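You operate a simulated robot arm through the tools that you are given. There is no shell and no other tool.

Carry out the task below with a simulated robot arm. There is one attempt and no reset: what you move stays moved.

JOB
Load nests nine and twelve from the green tray, then run the chain forward two steps.
Fine: switch the chain on for it and off again. Set down upright: white housing.

It is judged by the outcome, as a careful person would: the job done as asked, and still so three seconds after it is handed in. It fails if anything else is knocked over, pushed out of place, dropped, spilled or broken.

ROBOT AND FRAMES
A 6-joint arm with a two-finger gripper, fixed in place. Base frame: the origin is on the floor under the middle of its stand, x ahead of it, y to its left, z up; the work surface is at about z = 780. Units: mm, degrees, N and s.
It reaches about 1572 mm from its shoulder. Its first joint turns from -166.0 to 166.0 degrees. Payload 2.45 kg.
The tool frame sits at the grasp point between the pads (the TCP): z along the fingers, y along the line on which they close. The tips reach 20 mm beyond it. The gripper opens to 140 mm; its body begins 168 mm behind the TCP.
Orientation is that of the tool frame in the base frame, as [roll, pitch, yaw] about the fixed x, y, z axes, in that order (R = Rz(yaw) Ry(pitch) Rx(roll)). With the fingers straight down and closing along the base's y, the tool's x points along the base's -x, its y along +y and its z along -z.

CONTROLS
- The arm moves only by the tool send_rows. Its argument "targets" is a list of rows, each an object of numbers (a shift or turn left out is 0, a gripper value left out holds the last): "x", "y", "z": the shift along the base's x, y, z in m; "ax", "ay", "az": the turn, a rotation vector about the base's x, y, z in rad; "claw": the finger opening in m, from 0 to 0.14. In form: [{"x": .., "y": .., "z": .., "ax": .., "ay": .., "az": .., "claw": ..}, ...]. A call has 1 to 20 rows; each row is the pose to reach, as a shift and turn from the pose commanded when the call began. A row lasts 0.2 s, in which the tool goes at most 50 mm and 8.6 degrees; a call with a longer step from one row to the next is refused whole, and so is a gripper value outside its range. Where a pose cannot be reached the arm comes as near as it can. A force on the tool above 40 N (or 10 N above the force at the start of the call, whichever is more), or a blocked arm, ends the call early, and 0.2 s more pass. Each finger travels about 45 mm/s and halts on what it meets, pressing with about 24 N; the grip force reading is that of the motor and also rises with nothing between the fingers. The clock runs only during rows and for 0.2 s after the last one: add rows that repeat a pose to give the fingers time. The reply holds the time, the measured pose of the TCP, the force on the tool along the base axes, the opening and the grip force, in the units named above and with some noise, with the torque about the TCP (base axes, N m) and any sound that the robot's microphone picked up.
- Cameras (640 x 400 px; columns grow to the right, rows downward): "scene" is fixed at [399.8, -499.9, 1515.6]; the picture's right is [0.88, -0.47, 0.00], its down [-0.34, -0.64, -0.69] and it looks along [0.33, 0.61, -0.72] (base axes); focal length 340 px, centre (320, 200). "wrist" rides on the gripper at [78, 11, -209] in the tool frame; the picture's right is [-0.14, 0.99, 0.00], its down [-0.92, -0.13, -0.37] and it looks along [-0.36, -0.05, 0.93] (tool axes); focal length 280 px, centre (320, 200). There is no depth. A picture from a camera that has moved, and an enlarged one, comes with that camera's place and axes in the base frame and with its lens.
- capture(camera): a new picture of that camera. No time passes.
- close_up(camera, box): a new picture of the part [left, top, right, bottom] of that camera's present view, enlarged. No time passes.
- hand_in(): hands the job in; it is judged then, once.

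Nothing tells you positions but the pictures and the camera data. Unless the task says otherwise, let go and move clear before handing in.

The tools are called as name(argument=value, ...) on one line, values as JSON. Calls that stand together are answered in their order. send_rows: Moves the arm, as the interface text tells. Its arguments: {"type":"object","properties":{"targets":{"type":"array","items":{"type":"object","properties":{"x":{"type":"number"},"y":{"type":"number"},"z":{"type":"number"},"ax":{"type":"number"},"ay":{"type":"number"},"az":{"type":"number"},"claw":{"type":"number"}}}}},"required":["targets"]} The other tools are called the same way: capture (camera) takes a picture; close_up (camera, box) takes an enlarged picture of a part of a camera's view; hand_in () hands the job in.

At the start:

```text
t: 0.0
tcp_pos: [730.8, 40.2, 1099.5]
tcp_rot: [-180.0, 0.1, 180.0]
force: [0.7, 0.4, 0.3]
moment: [0.01, 0.0, 0.0]
gripper_width: 140.0
grasp_force: 0.1
```

scene: 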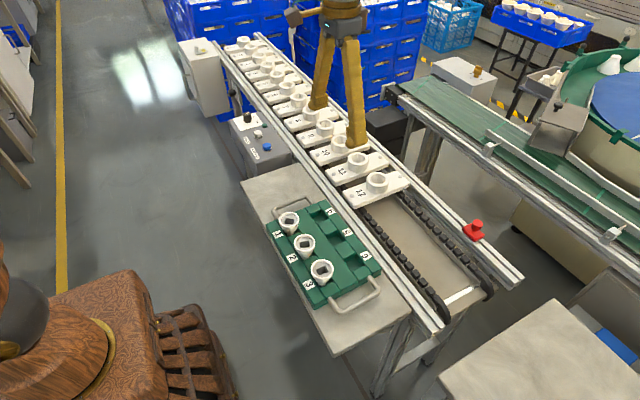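
wrist: 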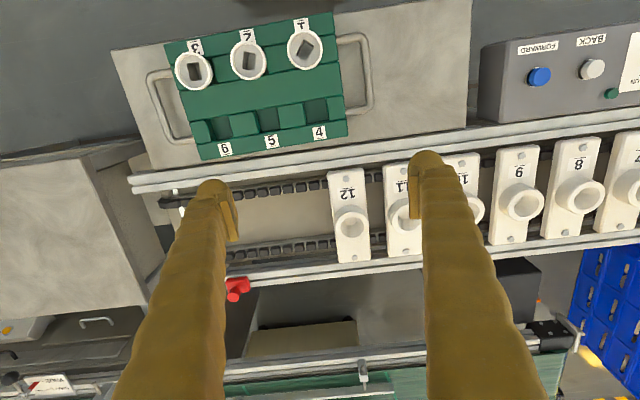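

I see a green tray with three white housings (slots 1–3), and a chain conveyor carrying nests numbered up to 12, with a control box with FORWARD/BACK buttons. I'll look closer before moving.

close_up(camera="scene", box=[240, 180, 400, 310])

close_up(camera="scene", box=[170, 30, 330, 180])

close_up(camera="scene", box=[280, 90, 440, 220])

close_up(camera="wrist", box=[460, 20, 640, 140])

close_up(camera="wrist", box=[140, 0, 380, 160])

close_up(camera="wrist", box=[300, 130, 640, 280])

```text
3.08 times, centred on (320, 245) of scene
camera zoom: at [399.8, -499.9, 1515.6], right [0.88, -0.47, 0.0], down [-0.34, -0.64, -0.69], along [0.33, 0.61, -0.72], focal length 1045 px, centre (320, 62)
```

zoom: 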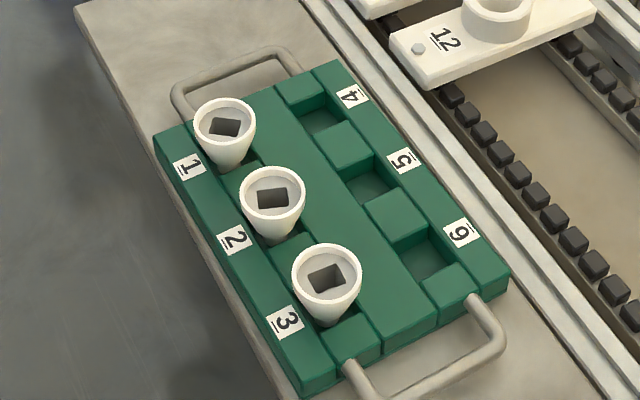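

```text
2.67 times, centred on (250, 105) of scene
camera zoom: at [399.8, -499.9, 1515.6], right [0.88, -0.47, 0.0], down [-0.34, -0.64, -0.69], along [0.33, 0.61, -0.72], focal length 906 px, centre (507, 453)
```

zoom: 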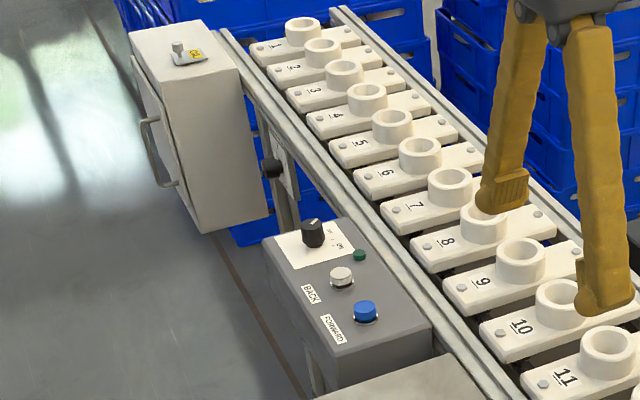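

```text
3.08 times, centred on (360, 155) of scene
camera zoom: at [399.8, -499.9, 1515.6], right [0.88, -0.47, 0.0], down [-0.34, -0.64, -0.69], along [0.33, 0.61, -0.72], focal length 1045 px, centre (197, 338)
```

zoom: 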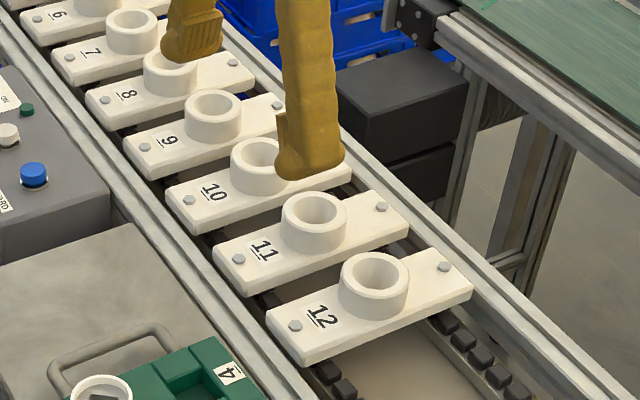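

```text
3.33 times, centred on (550, 80) of wrist
camera zoom: at [652.0, 51.5, 1309.1], right [0.14, 0.99, 0.0], down [0.92, -0.13, 0.37], along [0.37, -0.05, -0.93], focal length 935 px, centre (-447, 600)
```

zoom: 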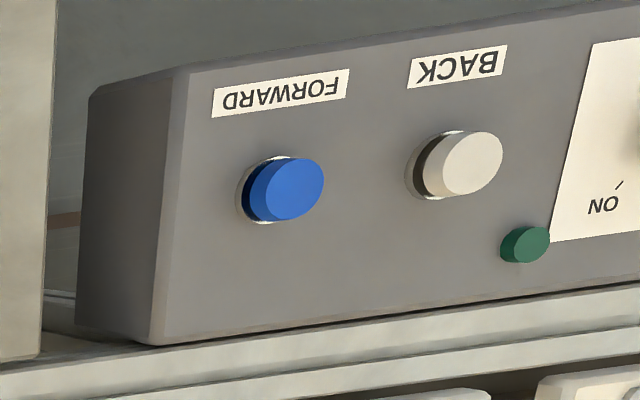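

```text
2.50 times, centred on (260, 80) of wrist
camera zoom: at [652.0, 51.5, 1309.1], right [0.14, 0.99, 0.0], down [0.92, -0.13, 0.37], along [0.37, -0.05, -0.93], focal length 701 px, centre (470, 500)
```

zoom: 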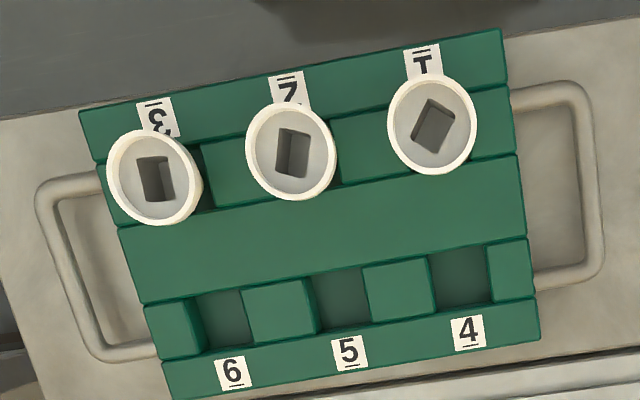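

```text
1.88 times, centred on (470, 205) of wrist
camera zoom: at [652.0, 51.5, 1309.1], right [0.14, 0.99, 0.0], down [0.92, -0.13, 0.37], along [0.37, -0.05, -0.93], focal length 528 px, centre (38, 191)
```

zoom: 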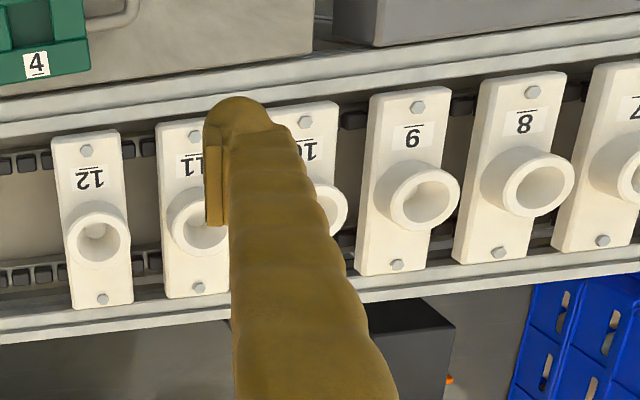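

I see the control box with a rotary ON switch, a lamp, BACK and FORWARD buttons, a cabinet with some lever, and a red object at the near end. I'll zoom in on these.

close_up(camera="scene", box=[170, 30, 250, 80])

close_up(camera="scene", box=[225, 75, 305, 125])

close_up(camera="scene", box=[220, 105, 300, 155])

close_up(camera="scene", box=[410, 200, 530, 320])

close_up(camera="scene", box=[340, 140, 500, 240])

close_up(camera="wrist", box=[560, 20, 640, 120])

```text
8.00 times, centred on (210, 55) of scene
camera zoom: at [399.8, -499.9, 1515.6], right [0.88, -0.47, 0.0], down [-0.34, -0.64, -0.69], along [0.33, 0.61, -0.72], focal length 2717 px, centre (1200, 1360)
```

zoom: 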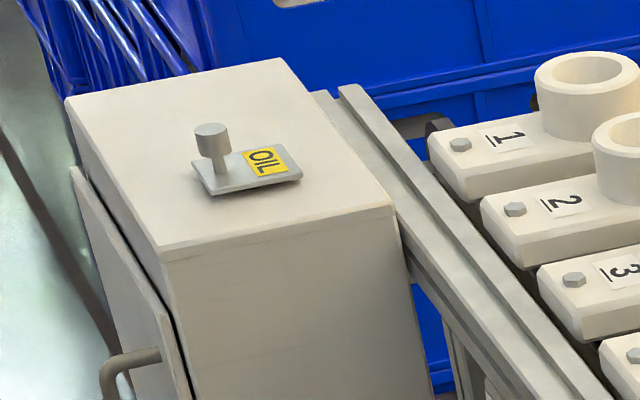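

```text
8.00 times, centred on (265, 100) of scene
camera zoom: at [399.8, -499.9, 1515.6], right [0.88, -0.47, 0.0], down [-0.34, -0.64, -0.69], along [0.33, 0.61, -0.72], focal length 2717 px, centre (760, 1000)
```

zoom: 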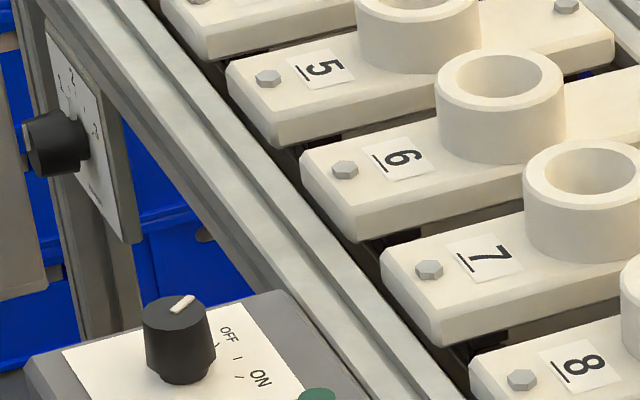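

```text
8.00 times, centred on (260, 130) of scene
camera zoom: at [399.8, -499.9, 1515.6], right [0.88, -0.47, 0.0], down [-0.34, -0.64, -0.69], along [0.33, 0.61, -0.72], focal length 2717 px, centre (800, 760)
```

zoom: 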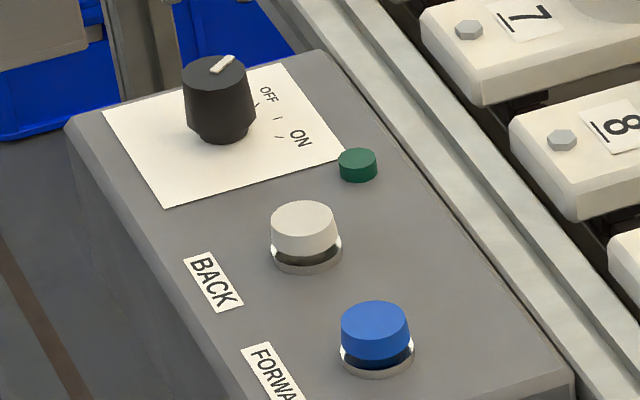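

```text
3.33 times, centred on (470, 260) of scene
camera zoom: at [399.8, -499.9, 1515.6], right [0.88, -0.47, 0.0], down [-0.34, -0.64, -0.69], along [0.33, 0.61, -0.72], focal length 1132 px, centre (-180, 0)
```

zoom: 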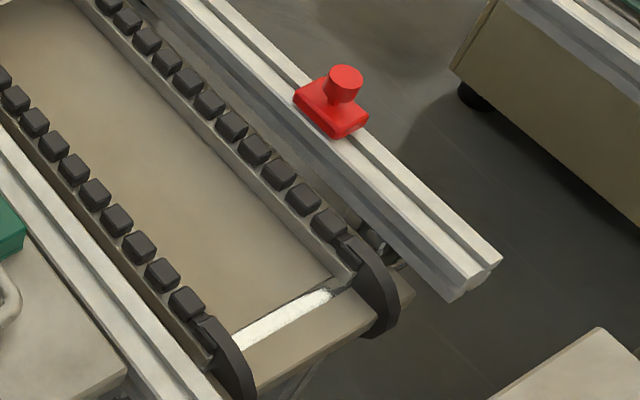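

```text
4.00 times, centred on (420, 190) of scene
camera zoom: at [399.8, -499.9, 1515.6], right [0.88, -0.47, 0.0], down [-0.34, -0.64, -0.69], along [0.33, 0.61, -0.72], focal length 1358 px, centre (-80, 240)
```

zoom: 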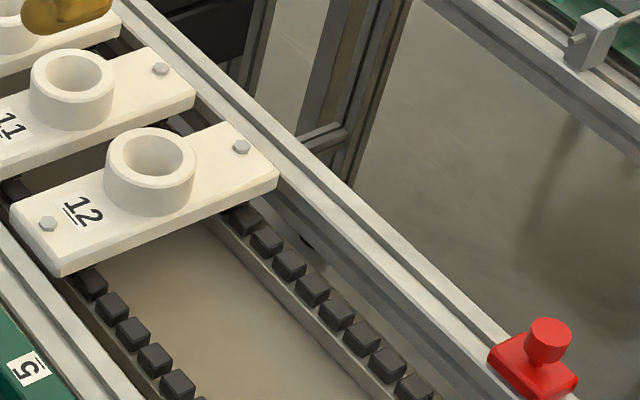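

```text
4.00 times, centred on (600, 70) of wrist
camera zoom: at [652.0, 51.5, 1309.1], right [0.14, 0.99, 0.0], down [0.92, -0.13, 0.37], along [0.37, -0.05, -0.93], focal length 1122 px, centre (-800, 720)
```

zoom: 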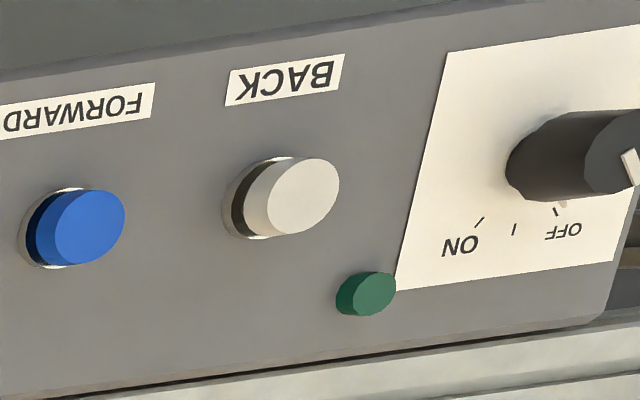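

Triangulating from both cameras: nest 12's cup is at about (904, 78, 827), the housings at x≈600 and y≈38, -48 and -132 with tops near z≈847, and the FORWARD button at about (683, 409, 813). Next I'll move at a safe height over the control box for a better look.

send_rows(targets=[{"x": -0.009, "y": 0.044}, {"x": -0.018, "y": 0.088}, {"x": -0.027, "y": 0.132}, {"x": -0.036, "y": 0.176}, {"x": -0.045, "y": 0.22}, {"x": -0.054, "y": 0.264}, {"x": -0.063, "y": 0.308}, {"x": -0.072, "y": 0.352}, {"x": -0.081, "y": 0.396}, {"x": -0.09, "y": 0.44}, {"x": -0.09, "y": 0.44}])

capture(camera="wrist")

capture(camera="scene")

```text
t: 2.4
tcp_pos: [641.7, 481.5, 1097.8]
tcp_rot: [180.0, 0.2, 179.9]
force: [0.8, -0.4, -0.6]
moment: [0.0, -0.03, 0.03]
gripper_width: 139.9
grasp_force: 0.0
```

```text
taken
camera wrist: at [563.2, 491.6, 1308.7], right [0.14, 0.99, 0.0], down [0.92, -0.13, 0.37], along [0.37, -0.05, -0.93], focal length 280 px, centre (320, 200)
```

wrist: 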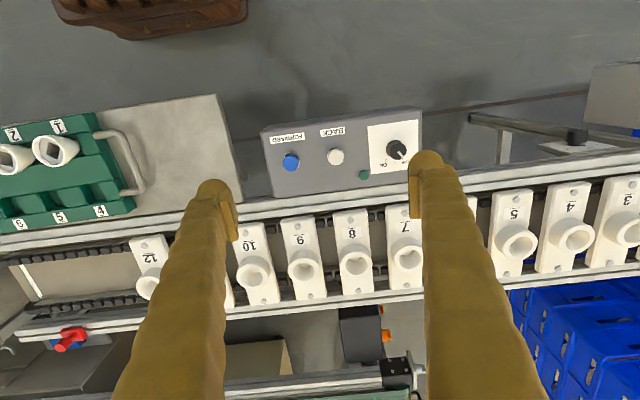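

```text
taken
```

scene: 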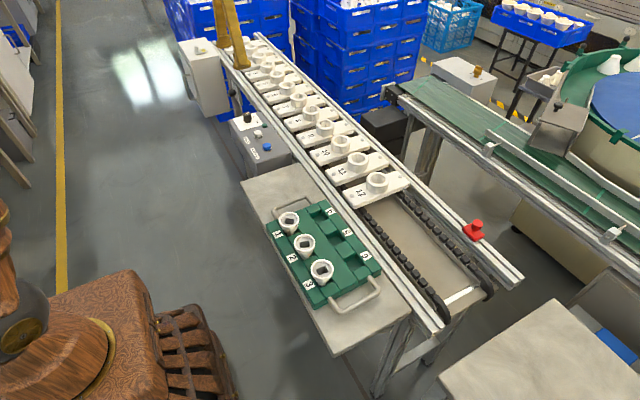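

close_up(camera="wrist", box=[340, 100, 440, 200])

close_up(camera="wrist", box=[255, 100, 435, 210])

close_up(camera="scene", box=[225, 100, 285, 160])

close_up(camera="wrist", box=[0, 90, 160, 250])

close_up(camera="wrist", box=[220, 190, 440, 320])

close_up(camera="scene", box=[480, 0, 640, 110])

```text
4.00 times, centred on (390, 150) of wrist
camera zoom: at [563.2, 491.6, 1308.7], right [0.14, 0.99, 0.0], down [0.92, -0.13, 0.37], along [0.37, -0.05, -0.93], focal length 1122 px, centre (40, 400)
```

zoom: 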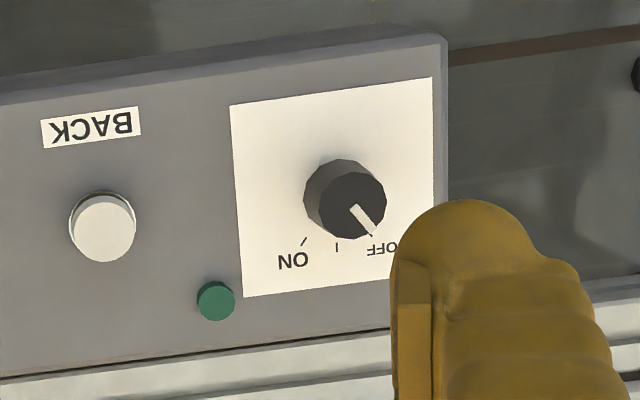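

```text
3.56 times, centred on (345, 155) of wrist
camera zoom: at [563.2, 491.6, 1308.7], right [0.14, 0.99, 0.0], down [0.92, -0.13, 0.37], along [0.37, -0.05, -0.93], focal length 997 px, centre (231, 360)
```

zoom: 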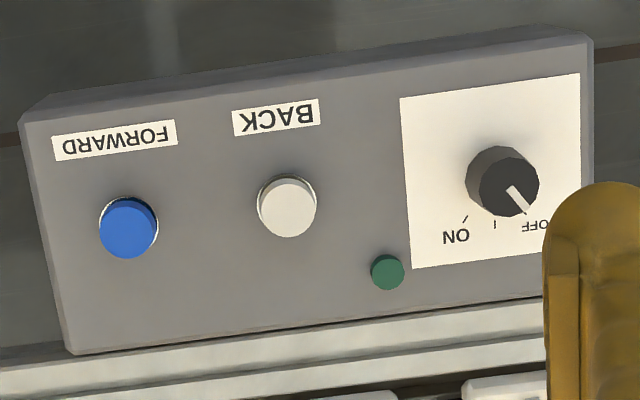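

```text
6.67 times, centred on (255, 130) of scene
camera zoom: at [399.8, -499.9, 1515.6], right [0.88, -0.47, 0.0], down [-0.34, -0.64, -0.69], along [0.33, 0.61, -0.72], focal length 2264 px, centre (753, 667)
```

zoom: 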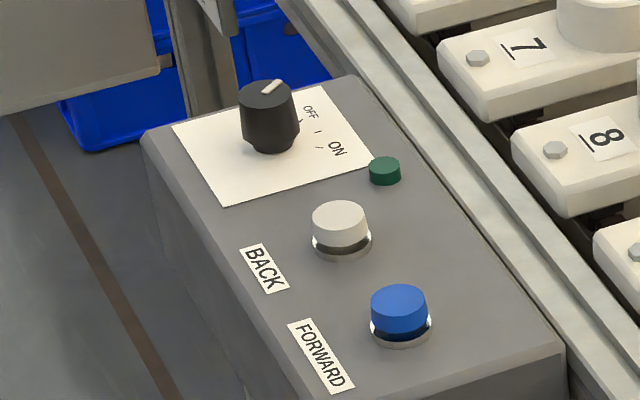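

```text
2.50 times, centred on (80, 170) of wrist
camera zoom: at [563.2, 491.6, 1308.7], right [0.14, 0.99, 0.0], down [0.92, -0.13, 0.37], along [0.37, -0.05, -0.93], focal length 701 px, centre (920, 275)
```

zoom: 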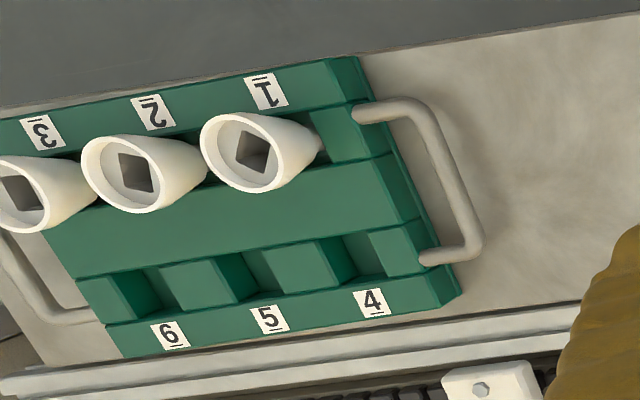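

```text
2.91 times, centred on (330, 255) of wrist
camera zoom: at [563.2, 491.6, 1308.7], right [0.14, 0.99, 0.0], down [0.92, -0.13, 0.37], along [0.37, -0.05, -0.93], focal length 816 px, centre (291, 40)
```

zoom: 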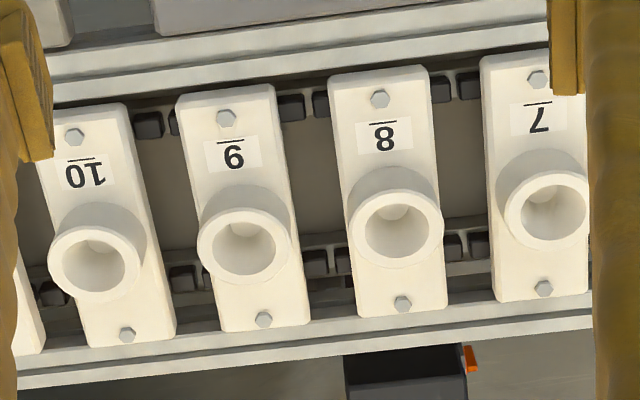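

```text
3.64 times, centred on (560, 55) of scene
camera zoom: at [399.8, -499.9, 1515.6], right [0.88, -0.47, 0.0], down [-0.34, -0.64, -0.69], along [0.33, 0.61, -0.72], focal length 1235 px, centre (-553, 727)
```

zoom: 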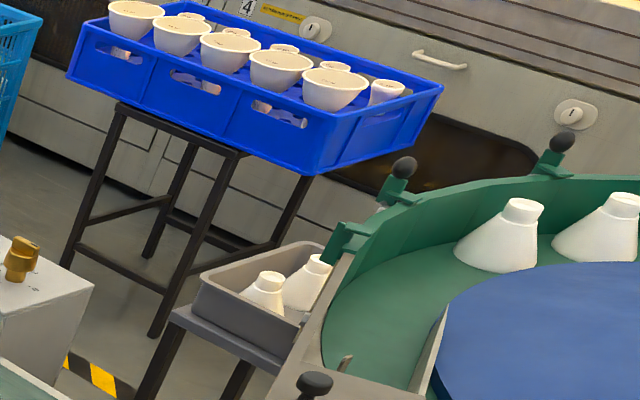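

The switch pointer is at OFF. I put it near (684, 613, 821) and FORWARD near (683, 421, 800). Next I'll move over the tray for a closer look at the housings and nests.

send_rows(targets=[{"x": -0.003, "y": -0.044, "z": -0.008}, {"x": -0.007, "y": -0.088, "z": -0.016}, {"x": -0.01, "y": -0.132, "z": -0.024}, {"x": -0.014, "y": -0.176, "z": -0.032}, {"x": -0.017, "y": -0.22, "z": -0.04}, {"x": -0.02, "y": -0.264, "z": -0.048}, {"x": -0.024, "y": -0.308, "z": -0.056}, {"x": -0.027, "y": -0.352, "z": -0.064}, {"x": -0.03, "y": -0.396, "z": -0.072}, {"x": -0.034, "y": -0.44, "z": -0.08}, {"x": -0.037, "y": -0.484, "z": -0.088}, {"x": -0.04, "y": -0.528, "z": -0.098}, {"x": -0.04, "y": -0.528, "z": -0.098}])

capture(camera="wrist")

close_up(camera="wrist", box=[200, 80, 420, 220])

capture(camera="scene")

```text
t: 5.2
tcp_pos: [599.6, -46.0, 999.1]
tcp_rot: [-180.0, 0.1, 180.0]
force: [-1.1, -0.3, -0.7]
moment: [0.0, -0.05, 0.02]
gripper_width: 139.8
grasp_force: 0.0
```

```text
taken
camera wrist: at [521.1, -35.8, 1210.5], right [0.14, 0.99, 0.0], down [0.92, -0.13, 0.37], along [0.37, -0.05, -0.93], focal length 280 px, centre (320, 200)
```

wrist: 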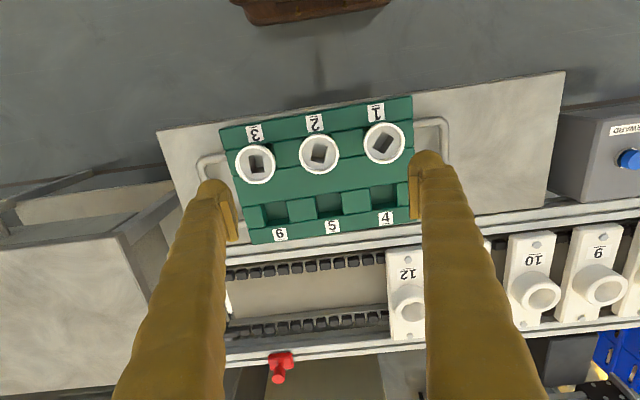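

```text
2.86 times, centred on (310, 150) of wrist
camera zoom: at [521.1, -35.8, 1210.5], right [0.14, 0.99, 0.0], down [0.92, -0.13, 0.37], along [0.37, -0.05, -0.93], focal length 801 px, centre (349, 343)
```

zoom: 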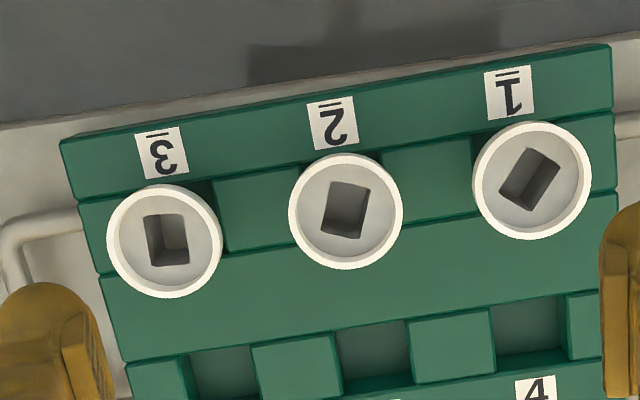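

```text
taken
```

scene: 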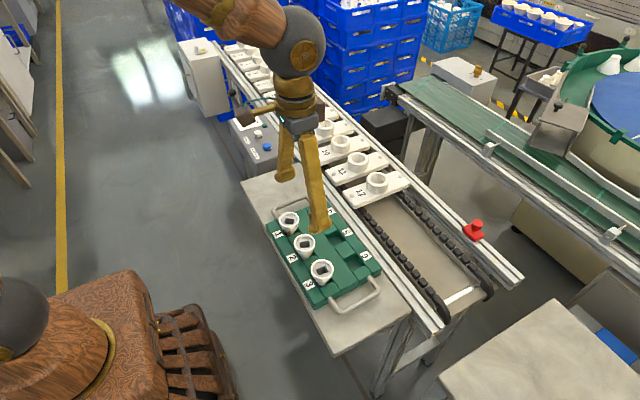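

The housings are funnel-shaped with a rim of about 53 mm, centred near (596, 36), (599, -48) and (601, -134) with rim tops at z≈849. I'll zoom in to work out their shape and the tray depth, then view the nests from above.

close_up(camera="scene", box=[300, 250, 350, 300])

close_up(camera="scene", box=[270, 200, 330, 260])

close_up(camera="scene", box=[345, 155, 425, 210])

close_up(camera="wrist", box=[380, 230, 460, 340])

```text
8.00 times, centred on (325, 275) of scene
camera zoom: at [399.8, -499.9, 1515.6], right [0.88, -0.47, 0.0], down [-0.34, -0.64, -0.69], along [0.33, 0.61, -0.72], focal length 2717 px, centre (280, -400)
```

zoom: 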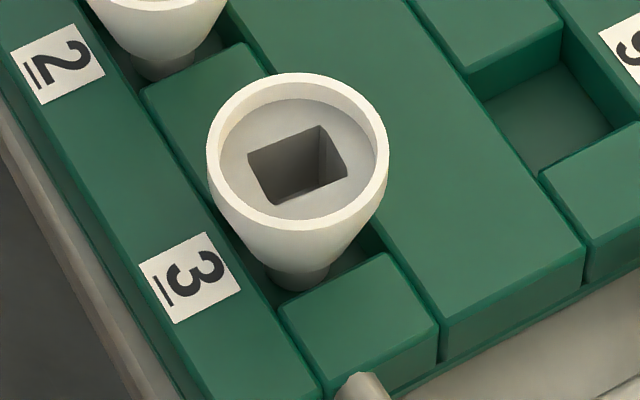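

```text
6.67 times, centred on (300, 230) of scene
camera zoom: at [399.8, -499.9, 1515.6], right [0.88, -0.47, 0.0], down [-0.34, -0.64, -0.69], along [0.33, 0.61, -0.72], focal length 2264 px, centre (453, 0)
```

zoom: 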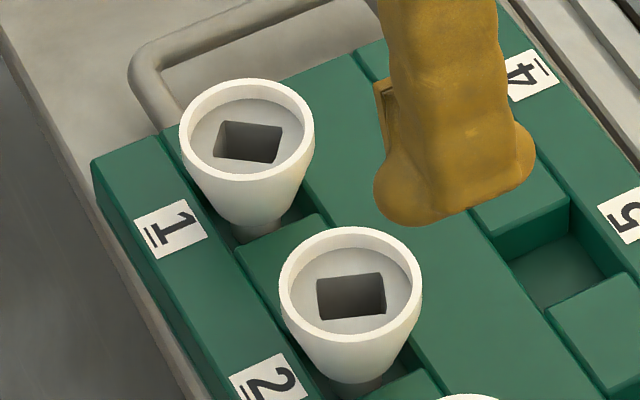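

```text
7.27 times, centred on (385, 182) of scene
camera zoom: at [399.8, -499.9, 1515.6], right [0.88, -0.47, 0.0], down [-0.34, -0.64, -0.69], along [0.33, 0.61, -0.72], focal length 2470 px, centre (-153, 327)
```

zoom: 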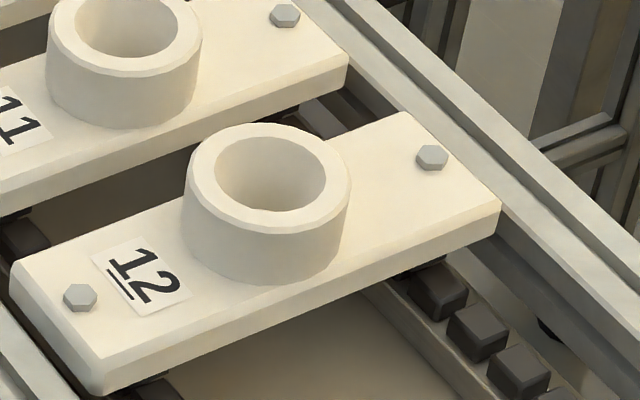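

```text
3.64 times, centred on (420, 285) of wrist
camera zoom: at [521.1, -35.8, 1210.5], right [0.14, 0.99, 0.0], down [0.92, -0.13, 0.37], along [0.37, -0.05, -0.93], focal length 1020 px, centre (-44, -109)
```

zoom: 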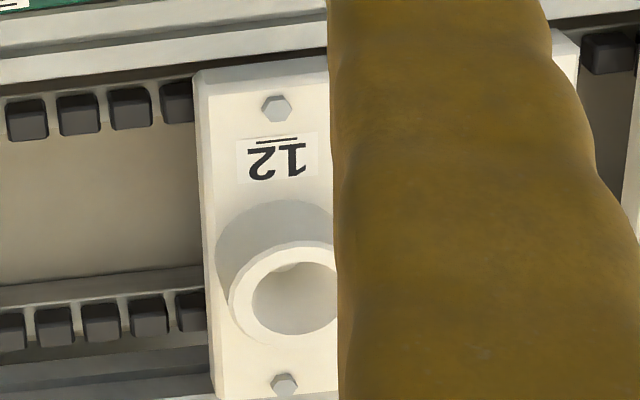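

The housing looks about 63 mm tall: a rim of about 52 mm tapering to a narrow neck, with the open side up. The nest holes look conical, about 46 mm at the top. I'll check the fingertip and pad geometry before planning the grasp.

close_up(camera="scene", box=[265, 130, 345, 240])

close_up(camera="wrist", box=[180, 160, 260, 260])

close_up(camera="wrist", box=[390, 130, 470, 240])

```text
3.64 times, centred on (305, 185) of scene
camera zoom: at [399.8, -499.9, 1515.6], right [0.88, -0.47, 0.0], down [-0.34, -0.64, -0.69], along [0.33, 0.61, -0.72], focal length 1235 px, centre (374, 254)
```

zoom: 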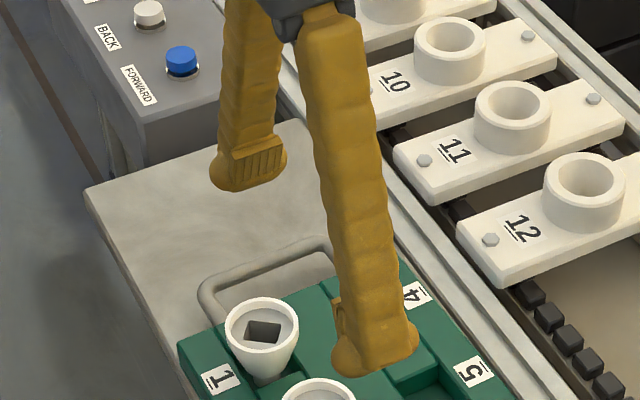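

```text
4.00 times, centred on (220, 210) of wrist
camera zoom: at [521.1, -35.8, 1210.5], right [0.14, 0.99, 0.0], down [0.92, -0.13, 0.37], along [0.37, -0.05, -0.93], focal length 1122 px, centre (720, 160)
```

zoom: 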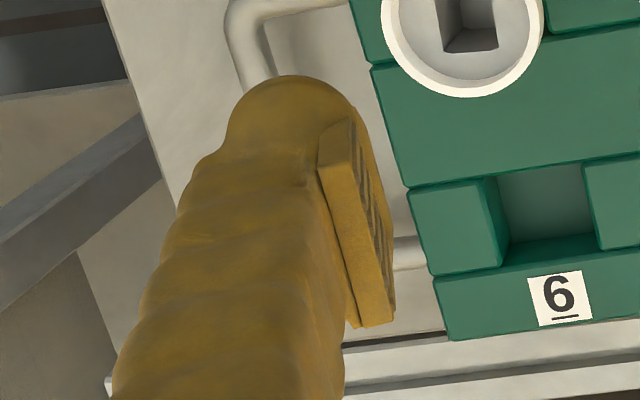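

```text
3.64 times, centred on (430, 185) of wrist
camera zoom: at [521.1, -35.8, 1210.5], right [0.14, 0.99, 0.0], down [0.92, -0.13, 0.37], along [0.37, -0.05, -0.93], focal length 1020 px, centre (-80, 254)
```

zoom: 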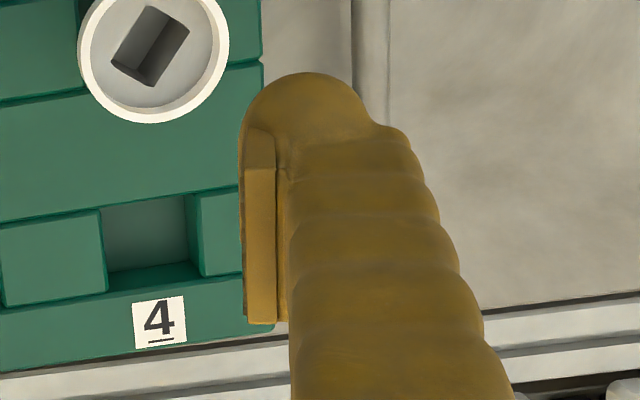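

The fingers are thick, about 30 mm, so gripping along y would hit the neighbouring housings. I'll turn the gripper 90° so it closes along x, centre it over housing 1 and look again.

send_rows(targets=[{"az": 0.1428, "y": 0.008}, {"az": 0.2856, "y": 0.016}, {"az": 0.4284, "y": 0.024}, {"az": 0.5712, "y": 0.032}, {"az": 0.714, "y": 0.04, "z": -0.01}, {"az": 0.8568, "y": 0.048, "z": -0.02}, {"az": 0.9996, "y": 0.056, "z": -0.03}, {"az": 1.1424, "x": -0.002, "y": 0.064, "z": -0.04}, {"az": 1.2852, "x": -0.003, "y": 0.072, "z": -0.04}, {"az": 1.428, "x": -0.004, "y": 0.08, "z": -0.04}, {"az": 1.5708, "x": -0.004, "y": 0.083, "z": -0.04}, {"az": 1.5708, "x": -0.004, "y": 0.083, "z": -0.04}])

capture(camera="wrist")

capture(camera="scene")

```text
t: 7.8
tcp_pos: [596.4, 36.1, 961.1]
tcp_rot: [-180.0, 0.1, -89.9]
force: [0.6, -0.8, 0.4]
moment: [-0.01, 0.0, -0.02]
gripper_width: 139.7
grasp_force: 0.1
```

```text
taken
camera wrist: at [585.7, -42.8, 1170.7], right [-0.99, 0.14, 0.0], down [0.13, 0.92, 0.37], along [0.05, 0.37, -0.93], focal length 280 px, centre (320, 200)
```

wrist: 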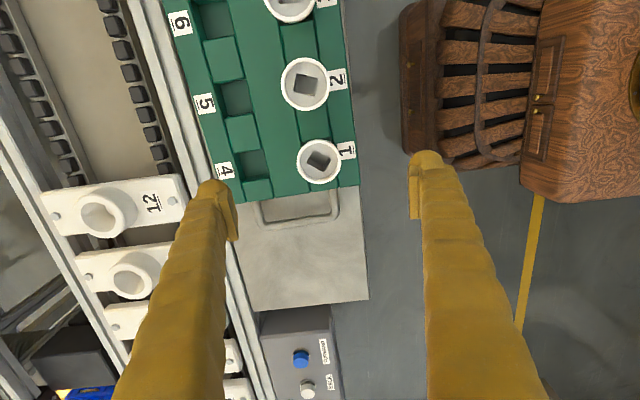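

```text
taken
```

scene: 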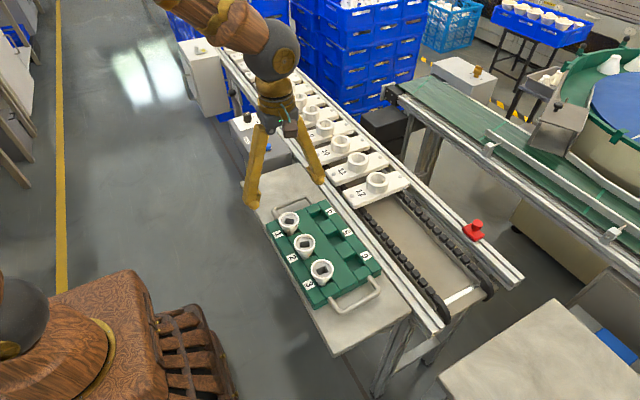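

close_up(camera="wrist", box=[270, 120, 370, 200])

close_up(camera="wrist", box=[260, 40, 360, 120])

close_up(camera="wrist", box=[40, 170, 200, 300])

```text
5.00 times, centred on (320, 160) of wrist
camera zoom: at [585.7, -42.8, 1170.7], right [-0.99, 0.14, 0.0], down [0.13, 0.92, 0.37], along [0.05, 0.37, -0.93], focal length 1402 px, centre (320, 400)
```

zoom: 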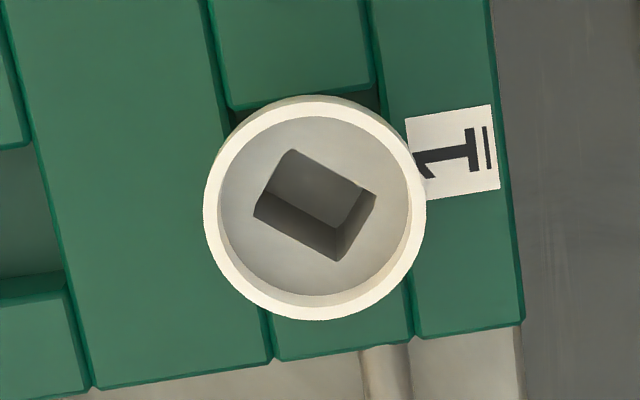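

```text
5.00 times, centred on (310, 80) of wrist
camera zoom: at [585.7, -42.8, 1170.7], right [-0.99, 0.14, 0.0], down [0.13, 0.92, 0.37], along [0.05, 0.37, -0.93], focal length 1402 px, centre (370, 800)
```

zoom: 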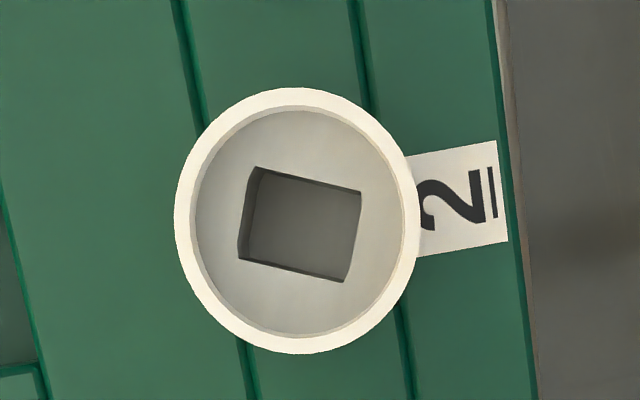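

```text
3.08 times, centred on (120, 235) of wrist
camera zoom: at [585.7, -42.8, 1170.7], right [-0.99, 0.14, 0.0], down [0.13, 0.92, 0.37], along [0.05, 0.37, -0.93], focal length 863 px, centre (935, 92)
```

zoom: 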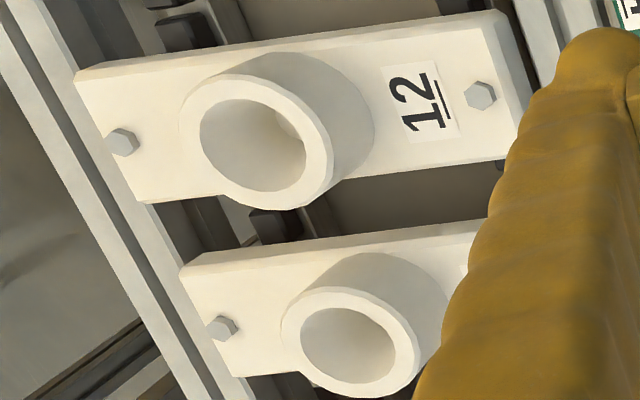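

Housing 1's rim is at (597, 36) with its top at about 849.5, and the gripper is aligned over it. I'll descend with the fingers wide open and check before closing.

send_rows(targets=[{"x": 0.001, "z": -0.04}, {"x": 0.001, "z": -0.075}, {"x": 0.001, "z": -0.095}, {"x": 0.001, "z": -0.105}, {"x": 0.001, "z": -0.11, "claw": 0.1}, {"x": 0.001, "z": -0.11, "claw": 0.08}, {"x": 0.001, "z": -0.11, "claw": 0.07}, {"x": 0.001, "z": -0.11, "claw": 0.07}, {"x": 0.001, "z": -0.11, "claw": 0.07}, {"x": 0.001, "z": -0.11, "claw": 0.07}])

capture(camera="wrist")

close_up(camera="scene", box=[240, 170, 350, 270])

close_up(camera="wrist", box=[220, 110, 420, 240])

```text
t: 10.0
tcp_pos: [596.9, 37.4, 850.8]
tcp_rot: [180.0, 0.1, -89.9]
force: [-0.1, 0.5, -0.4]
moment: [0.01, -0.02, -0.03]
gripper_width: 69.8
grasp_force: 0.0
```

```text
taken
camera wrist: at [586.6, -43.0, 1061.2], right [-0.99, 0.14, 0.0], down [0.13, 0.92, 0.37], along [0.05, 0.37, -0.93], focal length 280 px, centre (320, 200)
```

wrist: 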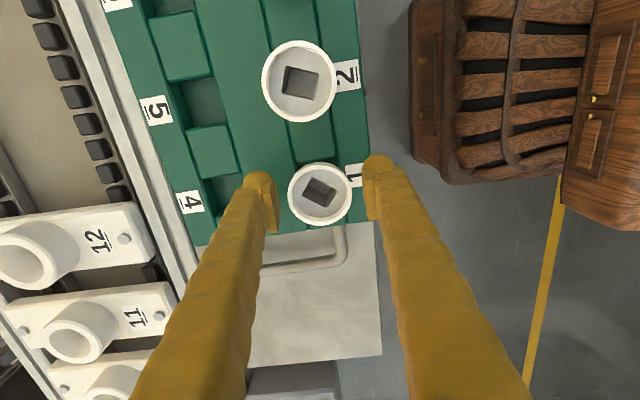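

```text
4.00 times, centred on (295, 220) of scene
camera zoom: at [399.8, -499.9, 1515.6], right [0.88, -0.47, 0.0], down [-0.34, -0.64, -0.69], along [0.33, 0.61, -0.72], focal length 1358 px, centre (420, 120)
```

zoom: 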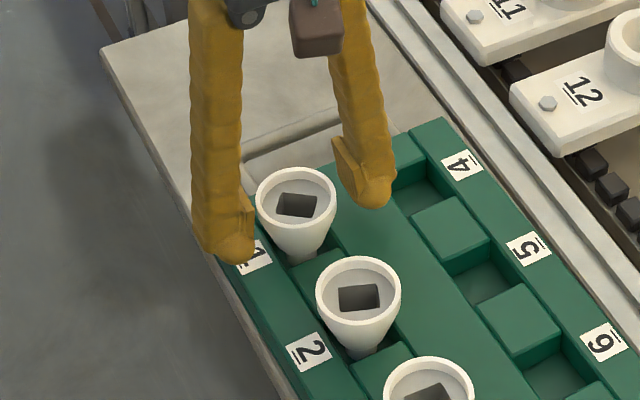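

```text
3.08 times, centred on (320, 175) of wrist
camera zoom: at [586.6, -43.0, 1061.2], right [-0.99, 0.14, 0.0], down [0.13, 0.92, 0.37], along [0.05, 0.37, -0.93], focal length 863 px, centre (320, 277)
```

zoom: 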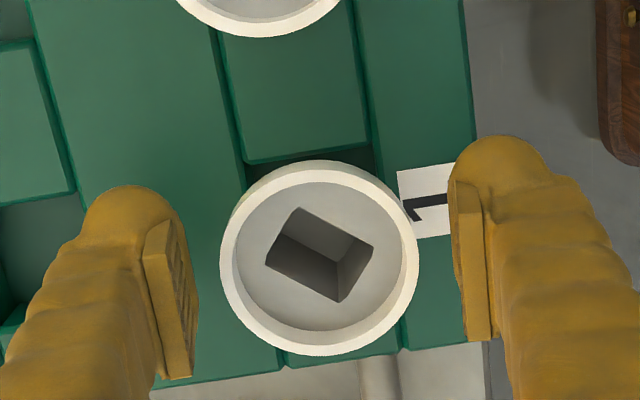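

The housing is centred between the pads, so I'll close on it.

send_rows(targets=[{"claw": 0.055}, {"claw": 0.045}, {"claw": 0.045}, {"claw": 0.045}, {"claw": 0.045}])

close_up(camera="wrist", box=[220, 110, 420, 240])

close_up(camera="scene", box=[250, 180, 330, 260])

```text
t: 11.2
tcp_pos: [597.8, 36.7, 850.3]
tcp_rot: [179.9, 0.1, -90.0]
force: [-0.5, 0.2, 1.2]
moment: [0.02, -0.01, -0.03]
gripper_width: 50.3
grasp_force: 24.1
```

```text
3.08 times, centred on (320, 175) of wrist
camera zoom: at [586.6, -43.0, 1061.2], right [-0.99, 0.14, 0.0], down [0.13, 0.92, 0.37], along [0.05, 0.37, -0.93], focal length 863 px, centre (320, 277)
```

zoom: 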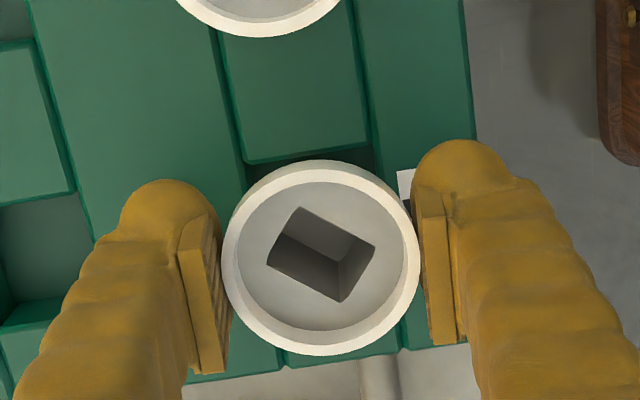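

```text
5.00 times, centred on (290, 220) of scene
camera zoom: at [399.8, -499.9, 1515.6], right [0.88, -0.47, 0.0], down [-0.34, -0.64, -0.69], along [0.33, 0.61, -0.72], focal length 1698 px, centre (470, 100)
```

zoom: 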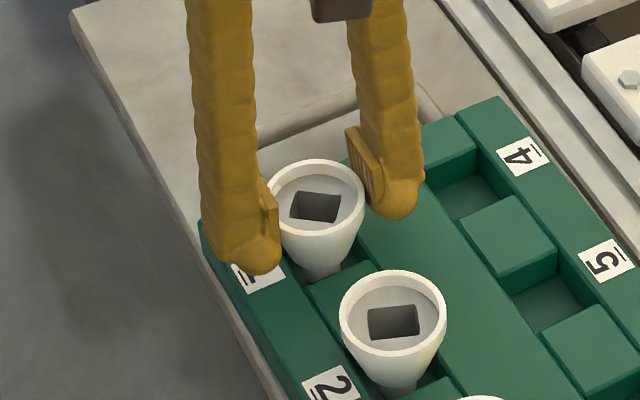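

The grip is firm: width 50.3 mm and 24 N. I'll lift straight up and check the hold.

send_rows(targets=[{"z": 0.005}, {"z": 0.015}, {"z": 0.03}, {"z": 0.05}, {"z": 0.08}, {"z": 0.11}, {"z": 0.12}, {"z": 0.12}])

close_up(camera="wrist", box=[220, 110, 420, 240])

close_up(camera="scene", box=[230, 140, 350, 240])

capture(camera="scene")

```text
t: 13.0
tcp_pos: [597.8, 35.2, 969.8]
tcp_rot: [-179.9, 0.1, -90.0]
force: [0.0, -0.4, -0.7]
moment: [0.01, 0.01, 0.01]
gripper_width: 50.4
grasp_force: 24.0
```

```text
3.08 times, centred on (320, 175) of wrist
camera zoom: at [587.3, -43.2, 1181.0], right [-0.99, 0.14, 0.0], down [0.13, 0.92, 0.37], along [0.05, 0.37, -0.93], focal length 863 px, centre (320, 277)
```

zoom: 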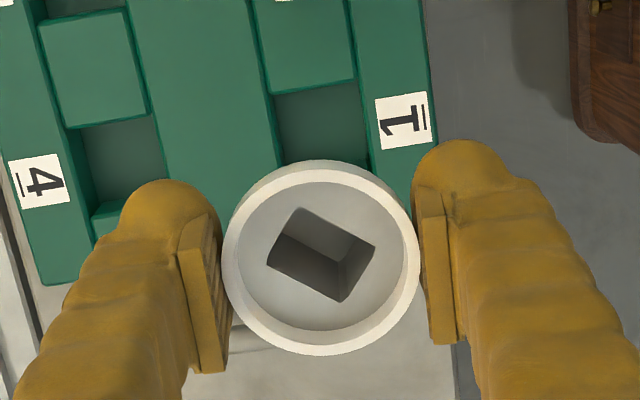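

```text
4.00 times, centred on (290, 190) of scene
camera zoom: at [399.8, -499.9, 1515.6], right [0.88, -0.47, 0.0], down [-0.34, -0.64, -0.69], along [0.33, 0.61, -0.72], focal length 1358 px, centre (440, 240)
```

zoom: 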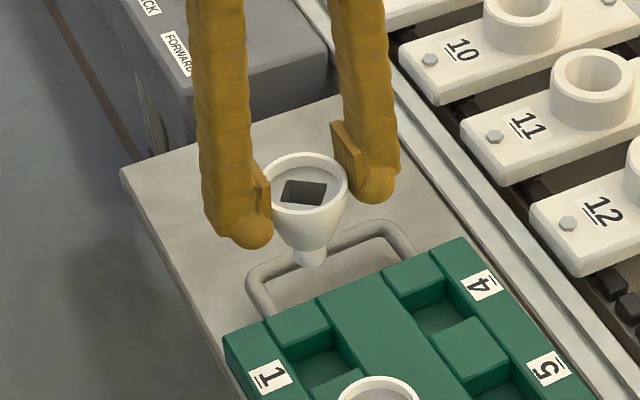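

```text
taken
```

scene: 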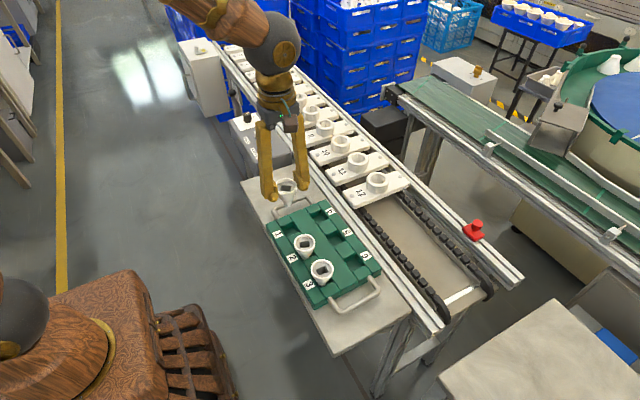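

The housing is held upright and stays put. Next I'll carry it at z≈970 to a point just past nest 9 so the wrist camera can pin down the nest's position.

send_rows(targets=[{"x": 0.02, "y": 0.03}, {"x": 0.046, "y": 0.067}, {"x": 0.072, "y": 0.104}, {"x": 0.098, "y": 0.142}, {"x": 0.124, "y": 0.18}, {"x": 0.15, "y": 0.218}, {"x": 0.176, "y": 0.256}, {"x": 0.202, "y": 0.294}, {"x": 0.228, "y": 0.332}, {"x": 0.254, "y": 0.37}, {"x": 0.28, "y": 0.408}, {"x": 0.3, "y": 0.438}, {"x": 0.305, "y": 0.445}, {"x": 0.305, "y": 0.445}])

capture(camera="wrist")

close_up(camera="wrist", box=[240, 40, 400, 150])

capture(camera="scene")

```text
t: 16.0
tcp_pos: [903.4, 481.7, 971.0]
tcp_rot: [-180.0, 0.2, -89.9]
force: [0.6, -0.4, 0.0]
moment: [0.0, 0.0, -0.01]
gripper_width: 50.4
grasp_force: 23.7
```

```text
taken
camera wrist: at [892.3, 401.7, 1181.2], right [-0.99, 0.14, 0.0], down [0.13, 0.92, 0.37], along [0.05, 0.37, -0.93], focal length 280 px, centre (320, 200)
```

wrist: 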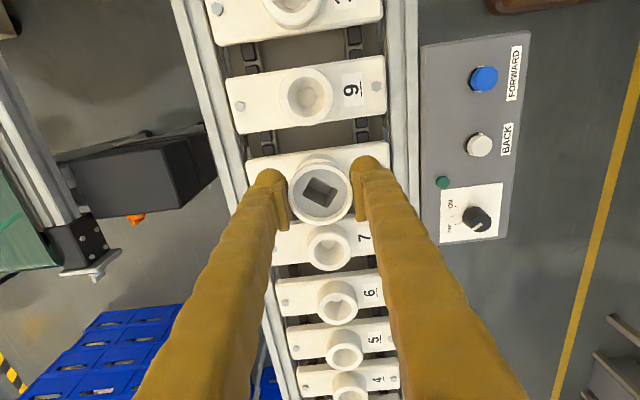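

```text
3.64 times, centred on (320, 95) of wrist
camera zoom: at [892.3, 401.7, 1181.2], right [-0.99, 0.14, 0.0], down [0.13, 0.92, 0.37], along [0.05, 0.37, -0.93], focal length 1020 px, centre (320, 582)
```

zoom: 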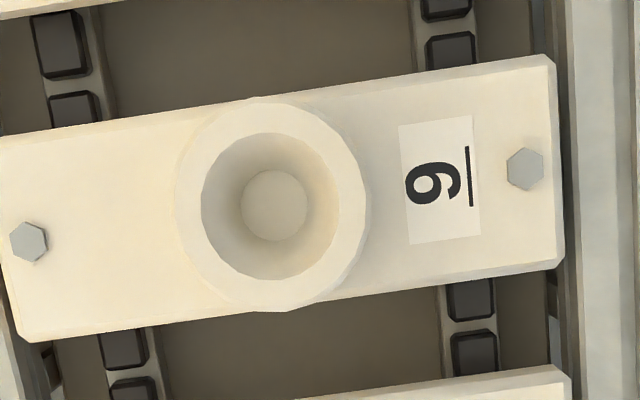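

```text
taken
```

scene: 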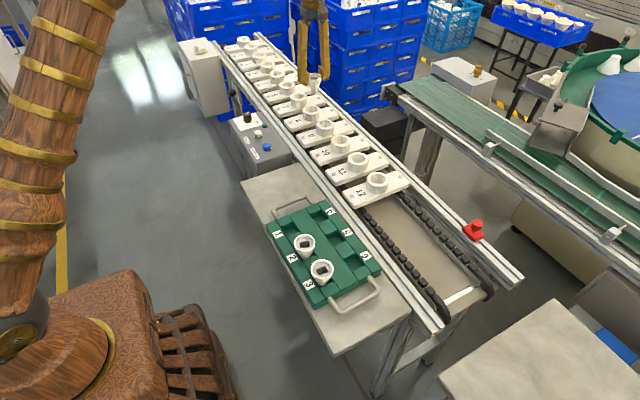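

The wrist camera is almost directly above nest 9, whose centre I get as (909, 408) with the cup top at z≈818. I'll move over it and stop just above the cup to verify alignment.

send_rows(targets=[{"x": 0.003, "y": -0.036}, {"x": 0.006, "y": -0.066}, {"x": 0.006, "y": -0.072}, {"x": 0.006, "y": -0.072, "z": -0.03}, {"x": 0.006, "y": -0.072, "z": -0.06}, {"x": 0.006, "y": -0.072, "z": -0.08}, {"x": 0.006, "y": -0.072, "z": -0.08}])

capture(camera="wrist")

close_up(camera="scene", box=[270, 70, 350, 150])

close_up(camera="wrist", box=[220, 110, 420, 240])

```text
t: 17.6
tcp_pos: [909.1, 408.8, 890.1]
tcp_rot: [-179.9, 0.1, -90.1]
force: [-0.3, 0.9, -0.2]
moment: [-0.05, 0.02, 0.0]
gripper_width: 50.4
grasp_force: 24.4
```

```text
taken
camera wrist: at [898.1, 330.2, 1100.7], right [-0.99, 0.14, 0.0], down [0.13, 0.92, 0.37], along [0.05, 0.37, -0.93], focal length 280 px, centre (320, 200)
```

wrist: 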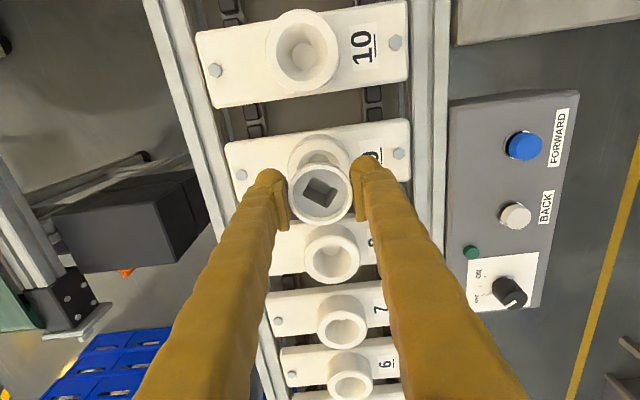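

```text
5.00 times, centred on (310, 110) of scene
camera zoom: at [399.8, -499.9, 1515.6], right [0.88, -0.47, 0.0], down [-0.34, -0.64, -0.69], along [0.33, 0.61, -0.72], focal length 1698 px, centre (370, 650)
```

zoom: 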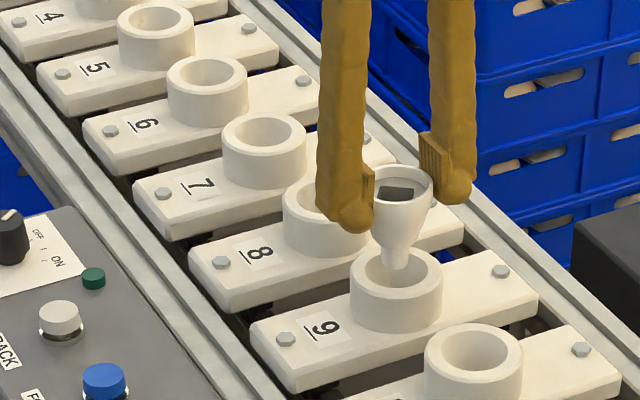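

```text
3.08 times, centred on (320, 175) of wrist
camera zoom: at [898.1, 330.2, 1100.7], right [-0.99, 0.14, 0.0], down [0.13, 0.92, 0.37], along [0.05, 0.37, -0.93], focal length 863 px, centre (320, 277)
```

zoom: 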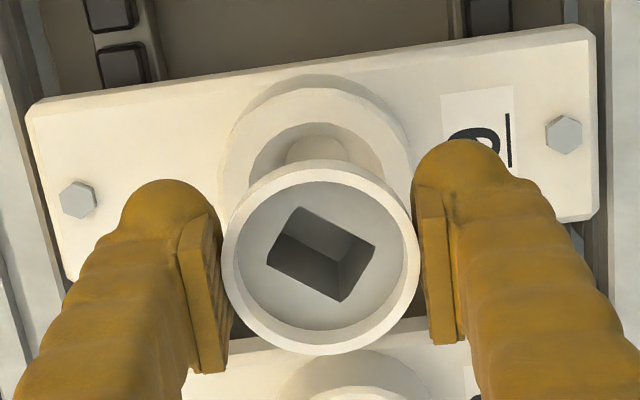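

The neck is lined up with nest 9's cup. I'll lower it in small steps while watching the force.

send_rows(targets=[{"z": -0.006}, {"z": -0.012}, {"z": -0.018}, {"z": -0.022}, {"z": -0.026}, {"z": -0.026}])

close_up(camera="scene", box=[280, 80, 360, 140])

```text
t: 19.0
tcp_pos: [908.6, 408.9, 863.9]
tcp_rot: [-180.0, 0.1, -90.0]
force: [-0.8, 0.2, 0.2]
moment: [0.01, 0.01, -0.02]
gripper_width: 50.3
grasp_force: 23.8
```

```text
6.67 times, centred on (320, 110) of scene
camera zoom: at [399.8, -499.9, 1515.6], right [0.88, -0.47, 0.0], down [-0.34, -0.64, -0.69], along [0.33, 0.61, -0.72], focal length 2264 px, centre (320, 800)
```

zoom: 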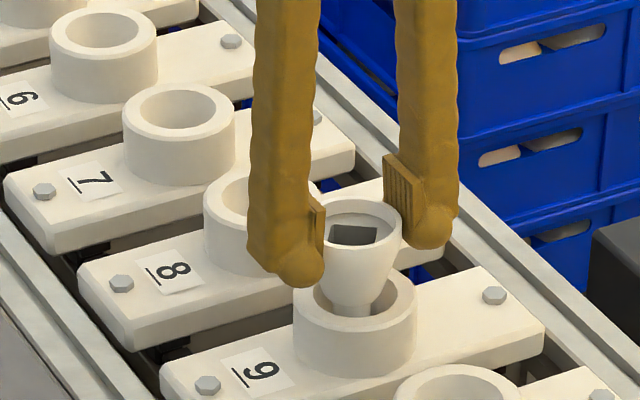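

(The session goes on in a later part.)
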